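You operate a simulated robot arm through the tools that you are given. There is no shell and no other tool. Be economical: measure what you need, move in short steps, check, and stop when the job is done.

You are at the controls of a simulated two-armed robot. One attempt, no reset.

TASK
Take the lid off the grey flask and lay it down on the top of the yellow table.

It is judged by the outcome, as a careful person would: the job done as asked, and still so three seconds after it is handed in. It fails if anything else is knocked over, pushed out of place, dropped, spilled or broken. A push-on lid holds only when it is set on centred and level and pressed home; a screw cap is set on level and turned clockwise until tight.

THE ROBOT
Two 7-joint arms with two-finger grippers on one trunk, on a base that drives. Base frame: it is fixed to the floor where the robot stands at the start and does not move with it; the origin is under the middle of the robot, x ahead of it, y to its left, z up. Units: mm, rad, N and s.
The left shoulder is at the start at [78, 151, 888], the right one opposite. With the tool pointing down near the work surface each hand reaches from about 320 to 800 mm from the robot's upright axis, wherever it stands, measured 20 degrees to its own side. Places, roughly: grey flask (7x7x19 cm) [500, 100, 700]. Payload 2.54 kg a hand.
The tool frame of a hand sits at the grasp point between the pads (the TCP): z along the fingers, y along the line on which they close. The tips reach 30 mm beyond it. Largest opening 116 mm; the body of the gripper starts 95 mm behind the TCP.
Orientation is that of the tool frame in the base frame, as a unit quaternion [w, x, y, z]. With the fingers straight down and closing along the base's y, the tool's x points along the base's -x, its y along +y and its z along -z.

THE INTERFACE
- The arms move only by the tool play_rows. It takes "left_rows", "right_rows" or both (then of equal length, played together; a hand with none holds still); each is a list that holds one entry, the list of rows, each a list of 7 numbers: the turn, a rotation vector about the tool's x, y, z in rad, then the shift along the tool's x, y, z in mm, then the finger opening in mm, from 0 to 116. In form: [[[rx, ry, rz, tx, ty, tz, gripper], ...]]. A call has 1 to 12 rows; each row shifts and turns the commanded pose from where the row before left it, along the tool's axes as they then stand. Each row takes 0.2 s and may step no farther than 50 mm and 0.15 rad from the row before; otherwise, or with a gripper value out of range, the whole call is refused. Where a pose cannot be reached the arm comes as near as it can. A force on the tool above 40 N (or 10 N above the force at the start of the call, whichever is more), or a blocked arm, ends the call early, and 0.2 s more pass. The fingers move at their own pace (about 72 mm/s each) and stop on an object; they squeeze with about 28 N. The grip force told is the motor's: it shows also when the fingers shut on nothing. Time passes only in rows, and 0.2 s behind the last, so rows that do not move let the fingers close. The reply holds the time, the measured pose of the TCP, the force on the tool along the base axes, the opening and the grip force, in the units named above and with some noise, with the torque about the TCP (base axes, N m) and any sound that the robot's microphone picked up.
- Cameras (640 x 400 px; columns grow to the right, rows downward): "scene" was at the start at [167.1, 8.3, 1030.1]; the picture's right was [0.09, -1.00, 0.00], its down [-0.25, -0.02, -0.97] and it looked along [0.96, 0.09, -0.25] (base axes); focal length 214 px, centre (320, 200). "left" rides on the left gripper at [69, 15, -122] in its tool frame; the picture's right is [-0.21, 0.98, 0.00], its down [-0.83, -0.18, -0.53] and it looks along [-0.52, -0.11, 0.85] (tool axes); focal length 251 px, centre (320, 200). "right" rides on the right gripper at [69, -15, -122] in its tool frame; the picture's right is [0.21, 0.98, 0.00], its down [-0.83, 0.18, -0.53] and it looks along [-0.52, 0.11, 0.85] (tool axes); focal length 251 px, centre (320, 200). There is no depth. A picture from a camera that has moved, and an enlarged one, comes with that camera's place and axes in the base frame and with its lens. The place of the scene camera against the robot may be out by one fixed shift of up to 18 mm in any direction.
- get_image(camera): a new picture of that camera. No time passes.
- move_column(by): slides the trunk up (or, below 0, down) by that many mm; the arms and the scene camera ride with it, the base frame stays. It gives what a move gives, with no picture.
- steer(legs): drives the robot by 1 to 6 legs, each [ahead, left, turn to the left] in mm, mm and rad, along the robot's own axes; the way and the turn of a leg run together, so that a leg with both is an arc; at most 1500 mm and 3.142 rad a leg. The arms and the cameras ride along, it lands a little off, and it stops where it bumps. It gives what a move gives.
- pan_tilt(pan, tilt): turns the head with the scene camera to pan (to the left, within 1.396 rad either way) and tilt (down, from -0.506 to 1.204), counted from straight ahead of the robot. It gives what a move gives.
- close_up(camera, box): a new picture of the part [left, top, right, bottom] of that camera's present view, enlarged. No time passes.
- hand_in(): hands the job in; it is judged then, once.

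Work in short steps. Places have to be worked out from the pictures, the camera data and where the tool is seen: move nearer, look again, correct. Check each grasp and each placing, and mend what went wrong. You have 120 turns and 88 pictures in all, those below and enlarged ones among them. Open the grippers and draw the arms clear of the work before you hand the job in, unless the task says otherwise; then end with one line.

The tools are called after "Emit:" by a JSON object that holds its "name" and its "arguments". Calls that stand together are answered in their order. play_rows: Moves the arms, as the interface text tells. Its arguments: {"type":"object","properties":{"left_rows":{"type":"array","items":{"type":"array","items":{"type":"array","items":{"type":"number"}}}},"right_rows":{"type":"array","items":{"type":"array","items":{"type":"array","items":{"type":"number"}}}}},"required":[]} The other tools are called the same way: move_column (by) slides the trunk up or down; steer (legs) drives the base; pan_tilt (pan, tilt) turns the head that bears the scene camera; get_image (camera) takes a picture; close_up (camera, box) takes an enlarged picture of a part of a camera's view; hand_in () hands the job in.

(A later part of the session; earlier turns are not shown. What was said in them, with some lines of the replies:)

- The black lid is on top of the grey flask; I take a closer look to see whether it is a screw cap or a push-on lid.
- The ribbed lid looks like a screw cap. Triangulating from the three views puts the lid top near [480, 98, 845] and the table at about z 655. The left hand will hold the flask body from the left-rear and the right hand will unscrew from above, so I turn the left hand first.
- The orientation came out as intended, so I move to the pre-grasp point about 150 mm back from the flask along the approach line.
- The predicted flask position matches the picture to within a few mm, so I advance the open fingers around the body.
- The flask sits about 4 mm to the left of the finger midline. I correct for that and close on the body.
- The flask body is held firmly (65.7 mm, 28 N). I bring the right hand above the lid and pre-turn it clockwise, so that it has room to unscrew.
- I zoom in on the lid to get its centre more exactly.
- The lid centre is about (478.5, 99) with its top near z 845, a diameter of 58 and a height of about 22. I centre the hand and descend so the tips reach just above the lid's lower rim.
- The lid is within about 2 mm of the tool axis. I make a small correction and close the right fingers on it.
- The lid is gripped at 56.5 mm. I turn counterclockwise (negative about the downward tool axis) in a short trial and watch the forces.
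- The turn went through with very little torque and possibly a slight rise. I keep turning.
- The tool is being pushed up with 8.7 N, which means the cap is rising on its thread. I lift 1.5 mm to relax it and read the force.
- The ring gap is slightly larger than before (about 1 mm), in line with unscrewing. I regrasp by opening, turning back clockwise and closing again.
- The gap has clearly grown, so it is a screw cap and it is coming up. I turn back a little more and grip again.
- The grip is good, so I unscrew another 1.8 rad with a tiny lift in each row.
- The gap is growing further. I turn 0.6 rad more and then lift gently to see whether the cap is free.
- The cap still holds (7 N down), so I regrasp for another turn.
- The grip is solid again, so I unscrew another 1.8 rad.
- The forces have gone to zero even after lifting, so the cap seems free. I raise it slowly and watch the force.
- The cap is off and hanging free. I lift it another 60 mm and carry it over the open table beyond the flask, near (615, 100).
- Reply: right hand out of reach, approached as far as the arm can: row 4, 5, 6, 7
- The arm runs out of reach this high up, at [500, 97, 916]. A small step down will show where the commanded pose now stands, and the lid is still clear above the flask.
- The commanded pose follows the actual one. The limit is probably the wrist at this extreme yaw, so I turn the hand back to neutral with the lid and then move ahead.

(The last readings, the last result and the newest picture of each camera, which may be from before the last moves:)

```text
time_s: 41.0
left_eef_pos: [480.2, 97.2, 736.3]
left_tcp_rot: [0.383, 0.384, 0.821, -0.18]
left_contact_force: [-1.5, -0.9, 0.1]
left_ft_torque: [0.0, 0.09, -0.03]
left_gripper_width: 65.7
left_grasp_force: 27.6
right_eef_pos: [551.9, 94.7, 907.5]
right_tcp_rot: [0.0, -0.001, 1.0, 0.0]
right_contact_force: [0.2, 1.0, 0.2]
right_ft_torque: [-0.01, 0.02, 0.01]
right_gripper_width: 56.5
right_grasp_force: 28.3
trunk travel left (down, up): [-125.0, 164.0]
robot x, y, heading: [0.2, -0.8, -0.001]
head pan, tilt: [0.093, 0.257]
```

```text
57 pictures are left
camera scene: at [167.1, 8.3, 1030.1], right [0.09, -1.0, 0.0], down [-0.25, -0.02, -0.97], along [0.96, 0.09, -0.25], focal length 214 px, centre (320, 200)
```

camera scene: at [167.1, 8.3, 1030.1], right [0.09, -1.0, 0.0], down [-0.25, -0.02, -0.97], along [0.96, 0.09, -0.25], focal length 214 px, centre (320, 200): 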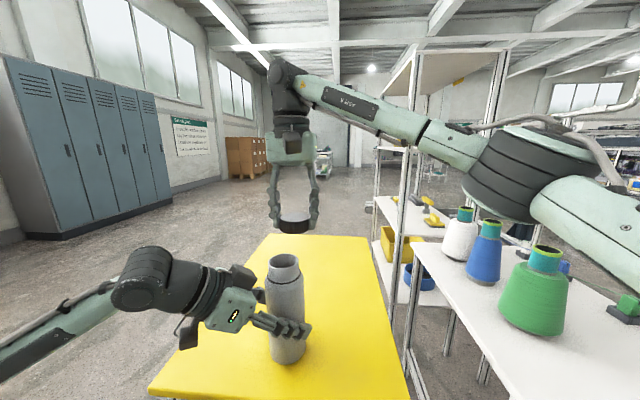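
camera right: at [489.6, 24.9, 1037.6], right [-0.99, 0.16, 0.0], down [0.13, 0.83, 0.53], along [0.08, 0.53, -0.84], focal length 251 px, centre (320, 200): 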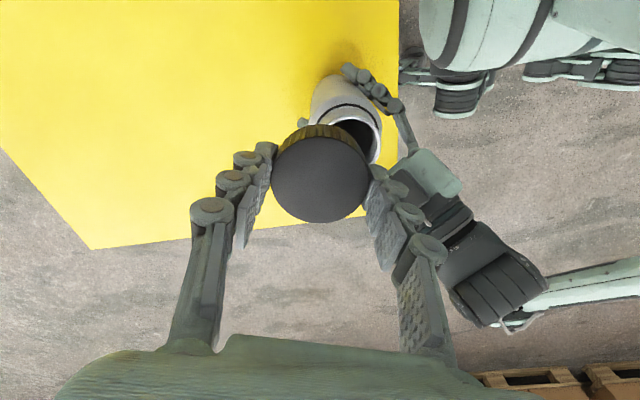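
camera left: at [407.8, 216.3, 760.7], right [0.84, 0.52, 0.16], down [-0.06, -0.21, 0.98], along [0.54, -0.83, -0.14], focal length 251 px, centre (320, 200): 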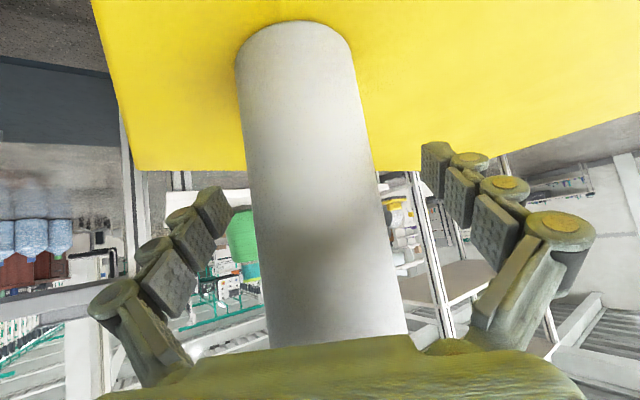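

With neutral yaw the reach is fine. I continue to about (640, 80), so the hand camera clears the flask, and start down.

Emit:
{"name": "play_rows", "arguments": {"right_rows": [[[0, 0, 0, -30, -5, 0, 40], [0, 0, 0, -30, -5, 0, 40], [0, 0, 0, -29, -5, 0, 40], [0, 0, 0, 0, 0, 30, 40], [0, 0, 0, 0, 0, 30, 40], [0, 0, 0, 0, 0, 30, 40], [0, 0, 0, 0, 0, 0, 40]]]}}

Emit:
{"name": "get_image", "arguments": {"camera": "scene"}}

Emit:
{"name": "get_image", "arguments": {"camera": "right"}}

```text
time_s: 42.6
left_eef_pos: [479.8, 97.9, 736.9]
left_tcp_rot: [0.383, 0.384, 0.821, -0.18]
left_contact_force: [-0.6, 0.5, 0.3]
left_ft_torque: [0.08, 0.09, 0.0]
left_gripper_width: 65.7
left_grasp_force: 27.8
right_eef_pos: [643.5, 81.6, 816.8]
right_tcp_rot: [0.001, -0.001, 1.0, 0.0]
right_contact_force: [-0.1, 0.1, -0.2]
right_ft_torque: [0.0, 0.03, 0.01]
right_gripper_width: 56.5
right_grasp_force: 28.0
trunk travel left (down, up): [-125.0, 164.0]
robot x, y, heading: [0.3, 1.1, 0.001]
head pan, tilt: [0.093, 0.257]
```

```text
56 pictures are left
camera scene: at [167.1, 8.4, 1030.1], right [0.09, -1.0, 0.0], down [-0.25, -0.02, -0.97], along [0.96, 0.09, -0.25], focal length 214 px, centre (320, 200)
```

scene: 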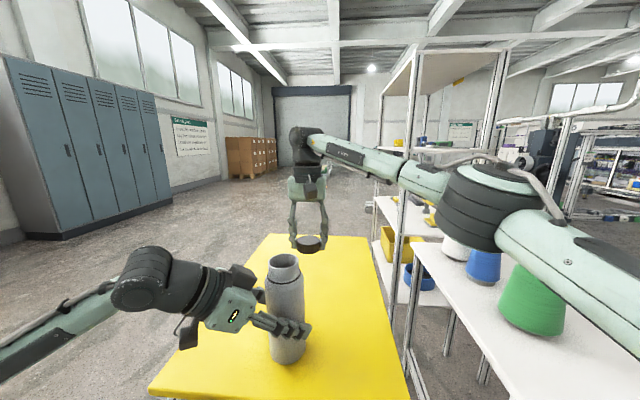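

```text
55 pictures are left
camera right: at [573.7, 66.0, 937.7], right [-0.22, 0.98, 0.0], down [0.83, 0.18, 0.53], along [0.52, 0.12, -0.85], focal length 251 px, centre (320, 200)
```

right: 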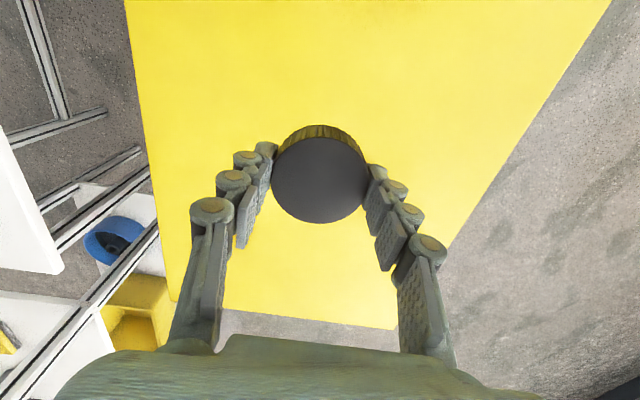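

The lid hangs level over clear table. To keep the right elbow away from the cones I shift left to y≈140, then come down partway and look.

Emit:
{"name": "play_rows", "arguments": {"right_rows": [[[0, 0, 0, 0, 30, 0, 40], [0, 0, 0, 0, 30, 0, 40], [0, 0, 0, 0, 0, 30, 40], [0, 0, 0, 0, 0, 30, 40], [0, 0, 0, 0, 0, 0, 40]]]}}

Emit:
{"name": "get_image", "arguments": {"camera": "scene"}}

Emit:
{"name": "get_image", "arguments": {"camera": "right"}}

Emit:
{"name": "get_image", "arguments": {"camera": "left"}}

```text
time_s: 43.8
left_eef_pos: [480.7, 98.1, 736.5]
left_tcp_rot: [0.384, 0.383, 0.821, -0.18]
left_contact_force: [-0.9, 0.3, -0.1]
left_ft_torque: [0.08, 0.06, -0.02]
left_gripper_width: 65.8
left_grasp_force: 27.8
right_eef_pos: [642.3, 140.6, 757.9]
right_tcp_rot: [0.001, -0.001, 1.0, 0.0]
right_contact_force: [1.0, 0.2, 0.1]
right_ft_torque: [0.04, -0.01, 0.0]
right_gripper_width: 56.2
right_grasp_force: 28.2
trunk travel left (down, up): [-125.0, 164.0]
robot x, y, heading: [-2.3, -4.1, -0.006]
head pan, tilt: [0.093, 0.257]
```

```text
54 pictures are left
camera scene: at [167.1, 8.3, 1030.1], right [0.09, -1.0, 0.0], down [-0.25, -0.02, -0.97], along [0.96, 0.09, -0.25], focal length 214 px, centre (320, 200)
```

scene: 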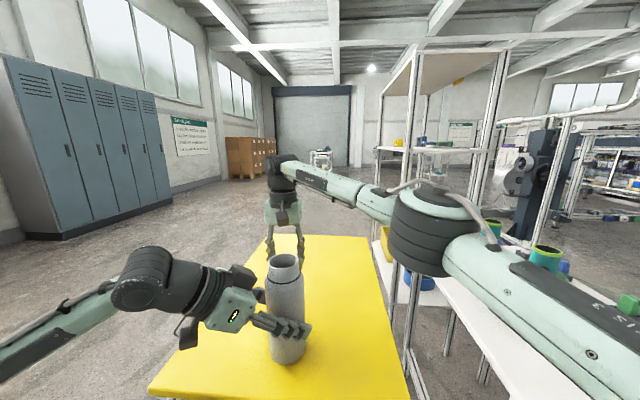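

```text
53 pictures are left
camera right: at [573.6, 124.6, 879.2], right [-0.22, 0.98, 0.0], down [0.83, 0.18, 0.53], along [0.52, 0.12, -0.85], focal length 251 px, centre (320, 200)
```

right: 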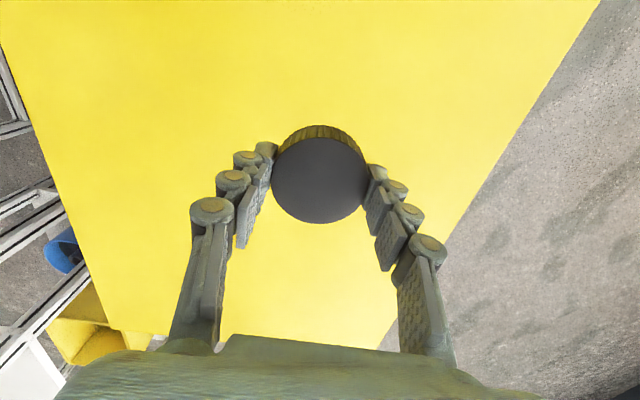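

```text
52 pictures are left
camera left: at [404.0, 213.7, 760.3], right [0.84, 0.52, 0.16], down [-0.06, -0.21, 0.98], along [0.54, -0.83, -0.14], focal length 251 px, centre (320, 200)
```

left: 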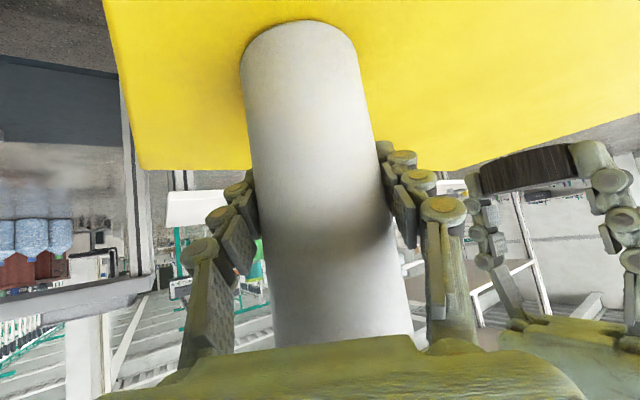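

The elbow has moved left and is clear of the cones. I lower further to about 15 mm above the expected contact.

Emit:
{"name": "play_rows", "arguments": {"right_rows": [[[0, 0, 0, 0, 0, 25, 40], [0, 0, 0, 0, 0, 20, 40], [0, 0, 0, 0, 0, 12, 40], [0, 0, 0, 0, 0, 0, 40]]]}}

Emit:
{"name": "get_image", "arguments": {"camera": "scene"}}

Emit:
{"name": "get_image", "arguments": {"camera": "left"}}

```text
time_s: 44.8
left_eef_pos: [480.9, 98.0, 737.3]
left_tcp_rot: [0.384, 0.382, 0.821, -0.179]
left_contact_force: [0.5, -0.3, -0.1]
left_ft_torque: [0.07, 0.04, -0.03]
left_gripper_width: 65.7
left_grasp_force: 27.7
right_eef_pos: [640.1, 142.1, 701.2]
right_tcp_rot: [0.0, -0.001, 1.0, 0.0]
right_contact_force: [-0.3, -0.2, -0.4]
right_ft_torque: [0.02, -0.01, -0.03]
right_gripper_width: 56.3
right_grasp_force: 27.4
trunk travel left (down, up): [-125.0, 164.0]
robot x, y, heading: [1.2, 0.7, 0.004]
head pan, tilt: [0.093, 0.257]
```

```text
51 pictures are left
camera scene: at [167.2, 8.3, 1030.1], right [0.09, -1.0, 0.0], down [-0.25, -0.02, -0.97], along [0.96, 0.09, -0.25], focal length 214 px, centre (320, 200)
```

scene: 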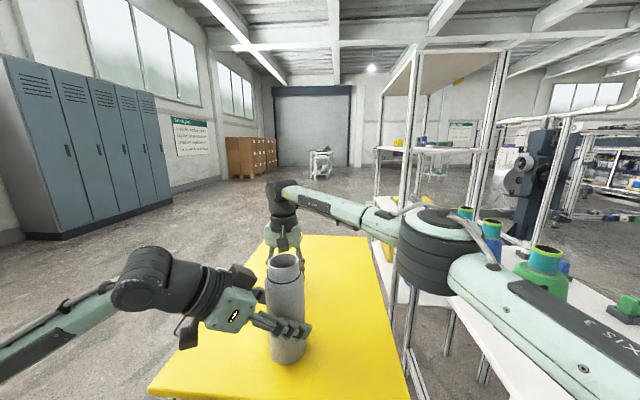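

```text
50 pictures are left
camera left: at [404.1, 213.7, 760.3], right [0.84, 0.52, 0.16], down [-0.06, -0.21, 0.98], along [0.54, -0.83, -0.14], focal length 251 px, centre (320, 200)
```

left: 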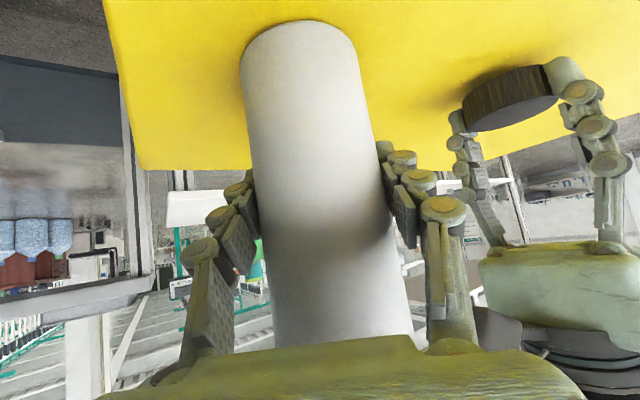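

Still no contact, so I lower in small steps and watch the vertical force.

Emit:
{"name": "play_rows", "arguments": {"right_rows": [[[0, 0, 0, 0, 0, 3, 40], [0, 0, 0, 0, 0, 3, 40], [0, 0, 0, 0, 0, 2, 40], [0, 0, 0, 0, 0, 0, 40]]]}}

Emit:
{"name": "close_up", "arguments": {"camera": "left", "box": [440, 40, 640, 165]}}

```text
time_s: 45.8
left_eef_pos: [480.5, 98.9, 735.6]
left_tcp_rot: [0.384, 0.383, 0.821, -0.179]
left_contact_force: [0.4, -0.9, -0.2]
left_ft_torque: [0.0, -0.02, 0.0]
left_gripper_width: 65.7
left_grasp_force: 27.5
right_eef_pos: [640.4, 140.9, 692.3]
right_tcp_rot: [0.001, -0.001, 1.0, 0.0]
right_contact_force: [0.0, 0.1, 0.2]
right_ft_torque: [0.01, 0.01, 0.01]
right_gripper_width: 56.3
right_grasp_force: 27.8
trunk travel left (down, up): [-125.0, 164.0]
robot x, y, heading: [0.6, 1.0, 0.001]
head pan, tilt: [0.093, 0.257]
```

```text
3.20 times, centred on (540, 102) of left
camera zoom: at [404.1, 213.7, 760.3], right [0.84, 0.52, 0.16], down [-0.06, -0.21, 0.98], along [0.54, -0.83, -0.14], focal length 805 px, centre (-384, 512)
```

zoom: 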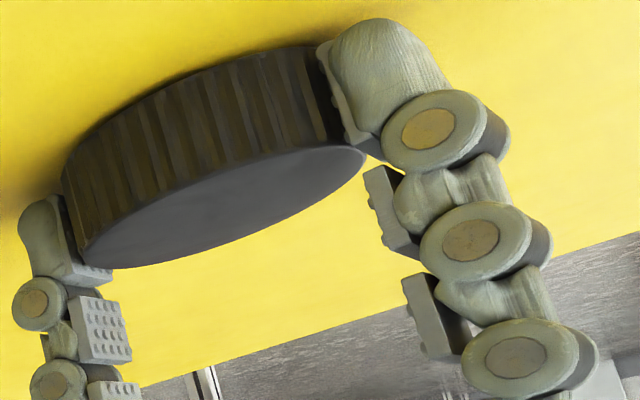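

It is very close to the table now, with a shadow visible just under it. I continue with 1.5 mm steps.

Emit:
{"name": "play_rows", "arguments": {"right_rows": [[[0, 0, 0, 0, 0, 1.5, 40], [0, 0, 0, 0, 0, 1.5, 40], [0, 0, 0, 0, 0, 0, 40]]]}}

Emit:
{"name": "close_up", "arguments": {"camera": "left", "box": [440, 40, 640, 165]}}

```text
time_s: 46.6
left_eef_pos: [480.3, 98.5, 736.4]
left_tcp_rot: [0.384, 0.382, 0.821, -0.179]
left_contact_force: [0.3, -0.1, -0.2]
left_ft_torque: [0.0, -0.03, -0.04]
left_gripper_width: 65.6
left_grasp_force: 27.9
right_eef_pos: [641.4, 140.6, 690.4]
right_tcp_rot: [0.001, -0.001, 1.0, 0.001]
right_contact_force: [-1.4, 0.0, 10.6]
right_ft_torque: [-0.13, 0.29, 0.02]
right_gripper_width: 56.2
right_grasp_force: 28.3
trunk travel left (down, up): [-125.0, 164.0]
robot x, y, heading: [1.1, -0.2, 0.003]
head pan, tilt: [0.093, 0.257]
```

```text
3.20 times, centred on (540, 102) of left
camera zoom: at [403.5, 213.6, 760.9], right [0.84, 0.52, 0.16], down [-0.06, -0.21, 0.98], along [0.54, -0.83, -0.14], focal length 805 px, centre (-384, 512)
```

zoom: 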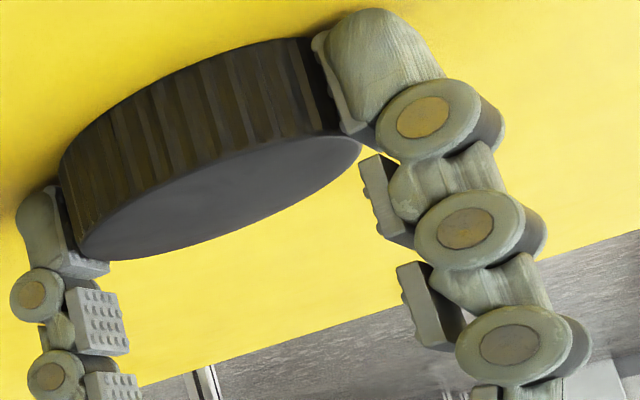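

There is contact at 10.6 N. I ease up half a millimetre, open to let the lid rest, and then rise straight up.

Emit:
{"name": "play_rows", "arguments": {"right_rows": [[[0, 0, 0, 0, 0, -0.6, 40], [0, 0, 0, 0, 0, 0, 65], [0, 0, 0, 0, 0, 0, 85], [0, 0, 0, 0, 0, 0, 85], [0, 0, 0, 0, 0, -10, 85], [0, 0, 0, 0, 0, -25, 85], [0, 0, 0, 0, 0, -30, 85], [0, 0, 0, 0, 0, -30, 85], [0, 0, 0, 0, 0, 0, 85]]]}}

Emit:
{"name": "get_image", "arguments": {"camera": "right"}}

Emit:
{"name": "get_image", "arguments": {"camera": "left"}}

```text
time_s: 48.6
left_eef_pos: [479.3, 98.2, 737.7]
left_tcp_rot: [0.383, 0.384, 0.821, -0.18]
left_contact_force: [-0.1, -0.1, -0.4]
left_ft_torque: [0.05, 0.01, -0.02]
left_gripper_width: 65.7
left_grasp_force: 27.9
right_eef_pos: [641.6, 140.2, 786.1]
right_tcp_rot: [0.0, -0.001, 1.0, -0.001]
right_contact_force: [0.7, 0.2, -0.1]
right_ft_torque: [0.01, -0.02, 0.02]
right_gripper_width: 85.1
right_grasp_force: 0.0
trunk travel left (down, up): [-125.0, 164.0]
robot x, y, heading: [-0.1, -0.8, -0.002]
head pan, tilt: [0.093, 0.257]
```

```text
47 pictures are left
camera right: at [572.3, 124.4, 907.1], right [-0.22, 0.98, 0.0], down [0.83, 0.18, 0.53], along [0.52, 0.12, -0.85], focal length 251 px, centre (320, 200)
```

right: 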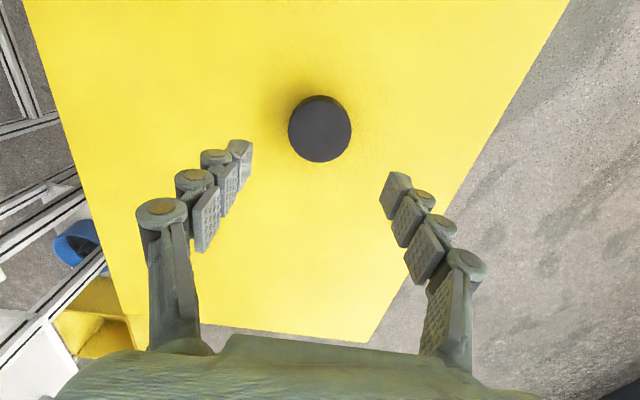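

```text
46 pictures are left
camera left: at [404.0, 213.7, 760.3], right [0.84, 0.52, 0.16], down [-0.06, -0.21, 0.98], along [0.54, -0.83, -0.14], focal length 251 px, centre (320, 200)
```

left: 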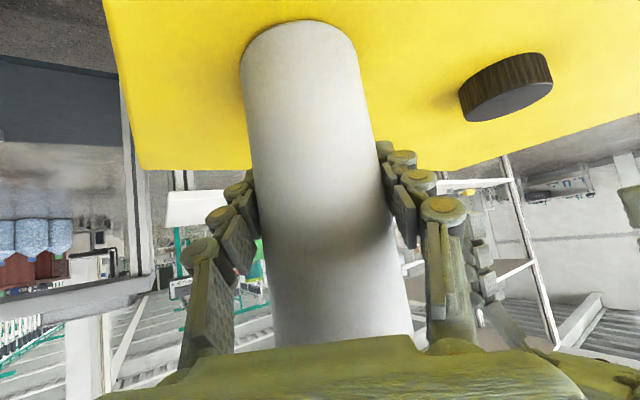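

The lid rests flat on the table. I now open the left hand and back it out along its approach line, while the right hand rises.

Emit:
{"name": "play_rows", "arguments": {"left_rows": [[[0, 0, 0, 0, 0, 0, 80], [0, 0, 0, 0, 0, 0, 100], [0, 0, 0, 0, 0, 0, 116], [0, 0, 0, 0, 0, 0, 116], [0, 0, 0, 0, 0, -15, 116], [0, 0, 0, 0, 0, -30, 116], [0, 0, 0, 0, 0, -35, 116], [0, 0, 0, 0, 0, -35, 116], [0, 0, 0, 0, 0, -35, 116], [0, 0, 0, 0, 0, 0, 116]]], "right_rows": [[[0, 0, 0, 0, 0, 0, 85], [0, 0, 0, 0, 0, 0, 85], [0, 0, 0, 0, 0, 0, 85], [0, 0, 0, 0, 0, 0, 85], [0, 0, 0, 0, 0, -25, 85], [0, 0, 0, 0, 0, -25, 85], [0, 0, 0, 0, 0, -25, 85], [0, 0, 0, 0, 0, -25, 85], [0, 0, 0, 0, 0, -20, 85], [0, 0, 0, 0, 0, 0, 85]]]}}

Emit:
{"name": "get_image", "arguments": {"camera": "scene"}}

```text
time_s: 50.8
left_eef_pos: [405.3, 184.1, 834.0]
left_tcp_rot: [0.383, 0.382, 0.822, -0.178]
left_contact_force: [-0.5, 0.5, -0.3]
left_ft_torque: [0.0, 0.0, 0.04]
left_gripper_width: 115.8
left_grasp_force: 0.0
right_eef_pos: [628.1, 125.6, 892.5]
right_tcp_rot: [-0.001, -0.001, 1.0, 0.001]
right_contact_force: [-0.9, -0.3, 0.3]
right_ft_torque: [-0.01, 0.0, 0.02]
right_gripper_width: 84.9
right_grasp_force: 0.1
right hand out of reach, approached as far as the arm can: row 7, 9
trunk travel left (down, up): [-125.0, 164.0]
robot x, y, heading: [1.1, 2.0, -0.002]
head pan, tilt: [0.093, 0.257]
```

```text
45 pictures are left
camera scene: at [167.1, 8.3, 1030.1], right [0.09, -1.0, 0.0], down [-0.25, -0.02, -0.97], along [0.96, 0.09, -0.25], focal length 214 px, centre (320, 200)
```

scene: 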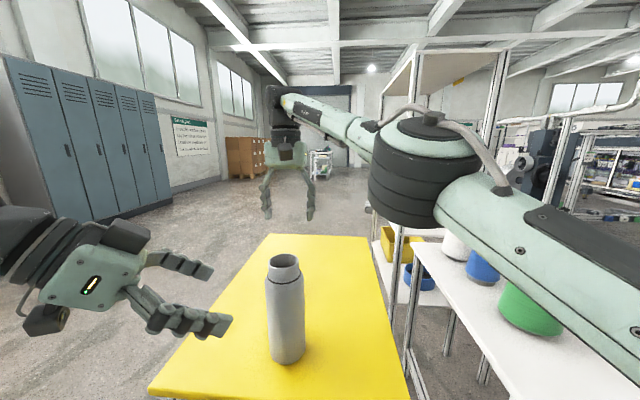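

The flask stands undisturbed. I draw both arms well clear, back near their start poses.

Emit:
{"name": "play_rows", "arguments": {"left_rows": [[[0, 0, 0, -6, 28, -33, 116], [0, 0, 0, -6, 28, -33, 116], [0, 0, 0, -6, 28, -33, 116], [0, 0, 0, -6, 28, -33, 116], [0, 0, 0, 0, 0, 0, 116], [0, 0, 0, 0, 0, 0, 116], [0, 0, 0, 0, 0, 0, 116], [0, 0, 0, 0, 0, 0, 116], [0, 0, 0, 0, 0, 0, 116], [0, 0, 0, 0, 0, 0, 116]]], "right_rows": [[[0, 0, 0, 38, -15, -7, 85], [0, 0, 0, 38, -15, -7, 85], [0, 0, 0, 24, -25, -16, 85], [0, 0, 0, 24, -25, -16, 85], [0, 0, 0, 24, -25, -16, 85], [0, 0, 0, 38, -20, -10, 85], [0, 0, 0, 38, -20, -10, 85], [0, 0, 0, 38, -20, -10, 85], [0, 0, 0, 38, -20, -10, 85], [0, 0, 0, 0, 0, 0, 85]]]}}

Emit:
{"name": "get_image", "arguments": {"camera": "scene"}}

Emit:
{"name": "get_image", "arguments": {"camera": "right"}}

```text
time_s: 53.0
left_eef_pos: [438.1, 323.9, 935.2]
left_tcp_rot: [0.383, 0.384, 0.821, -0.18]
left_contact_force: [0.2, 0.4, 0.8]
left_ft_torque: [-0.02, 0.0, -0.03]
left_gripper_width: 116.0
left_grasp_force: 0.0
right_eef_pos: [326.1, -61.9, 993.7]
right_tcp_rot: [0.0, -0.001, 1.0, 0.0]
right_contact_force: [0.1, 0.4, 0.6]
right_ft_torque: [0.05, -0.01, -0.01]
right_gripper_width: 85.0
right_grasp_force: 0.0
trunk travel left (down, up): [-125.0, 164.0]
robot x, y, heading: [1.9, 1.1, -0.0]
head pan, tilt: [0.093, 0.257]
```

```text
44 pictures are left
camera scene: at [167.0, 8.3, 1030.1], right [0.09, -1.0, 0.0], down [-0.25, -0.02, -0.97], along [0.96, 0.09, -0.25], focal length 214 px, centre (320, 200)
```

scene: 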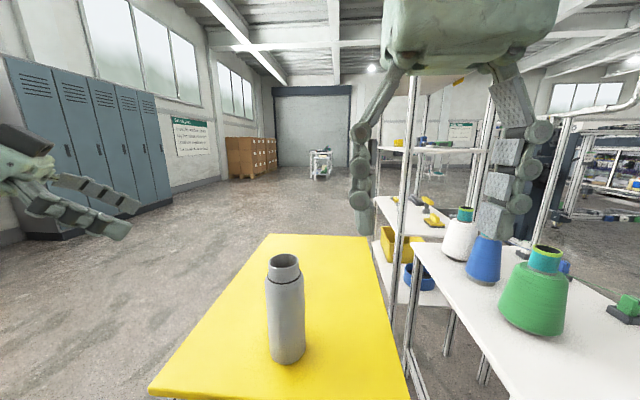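

```text
43 pictures are left
camera right: at [257.9, -77.4, 1115.0], right [-0.22, 0.98, 0.0], down [0.83, 0.18, 0.53], along [0.52, 0.12, -0.85], focal length 251 px, centre (320, 200)
```

right: 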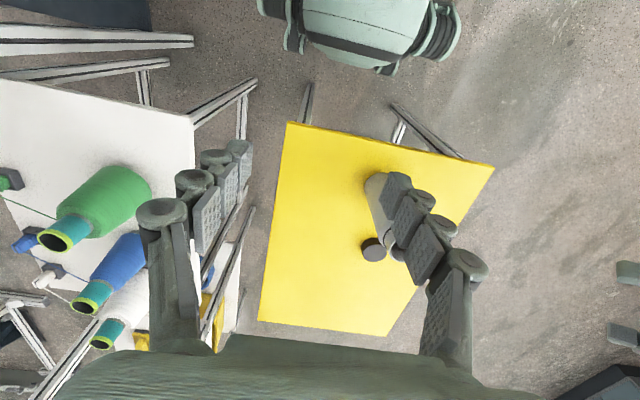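

The lid lies on the yellow table, the open flask stands where it was, nothing else has moved and both arms are clear, so I hand in.

Emit:
{"name": "hand_in", "arguments": {}}

```text
The job is handed in.
```

The grey flask's lid is unscrewed and lying flat on the yellow table; the flask stands upright where it was, and the last pictures show nothing else disturbed.
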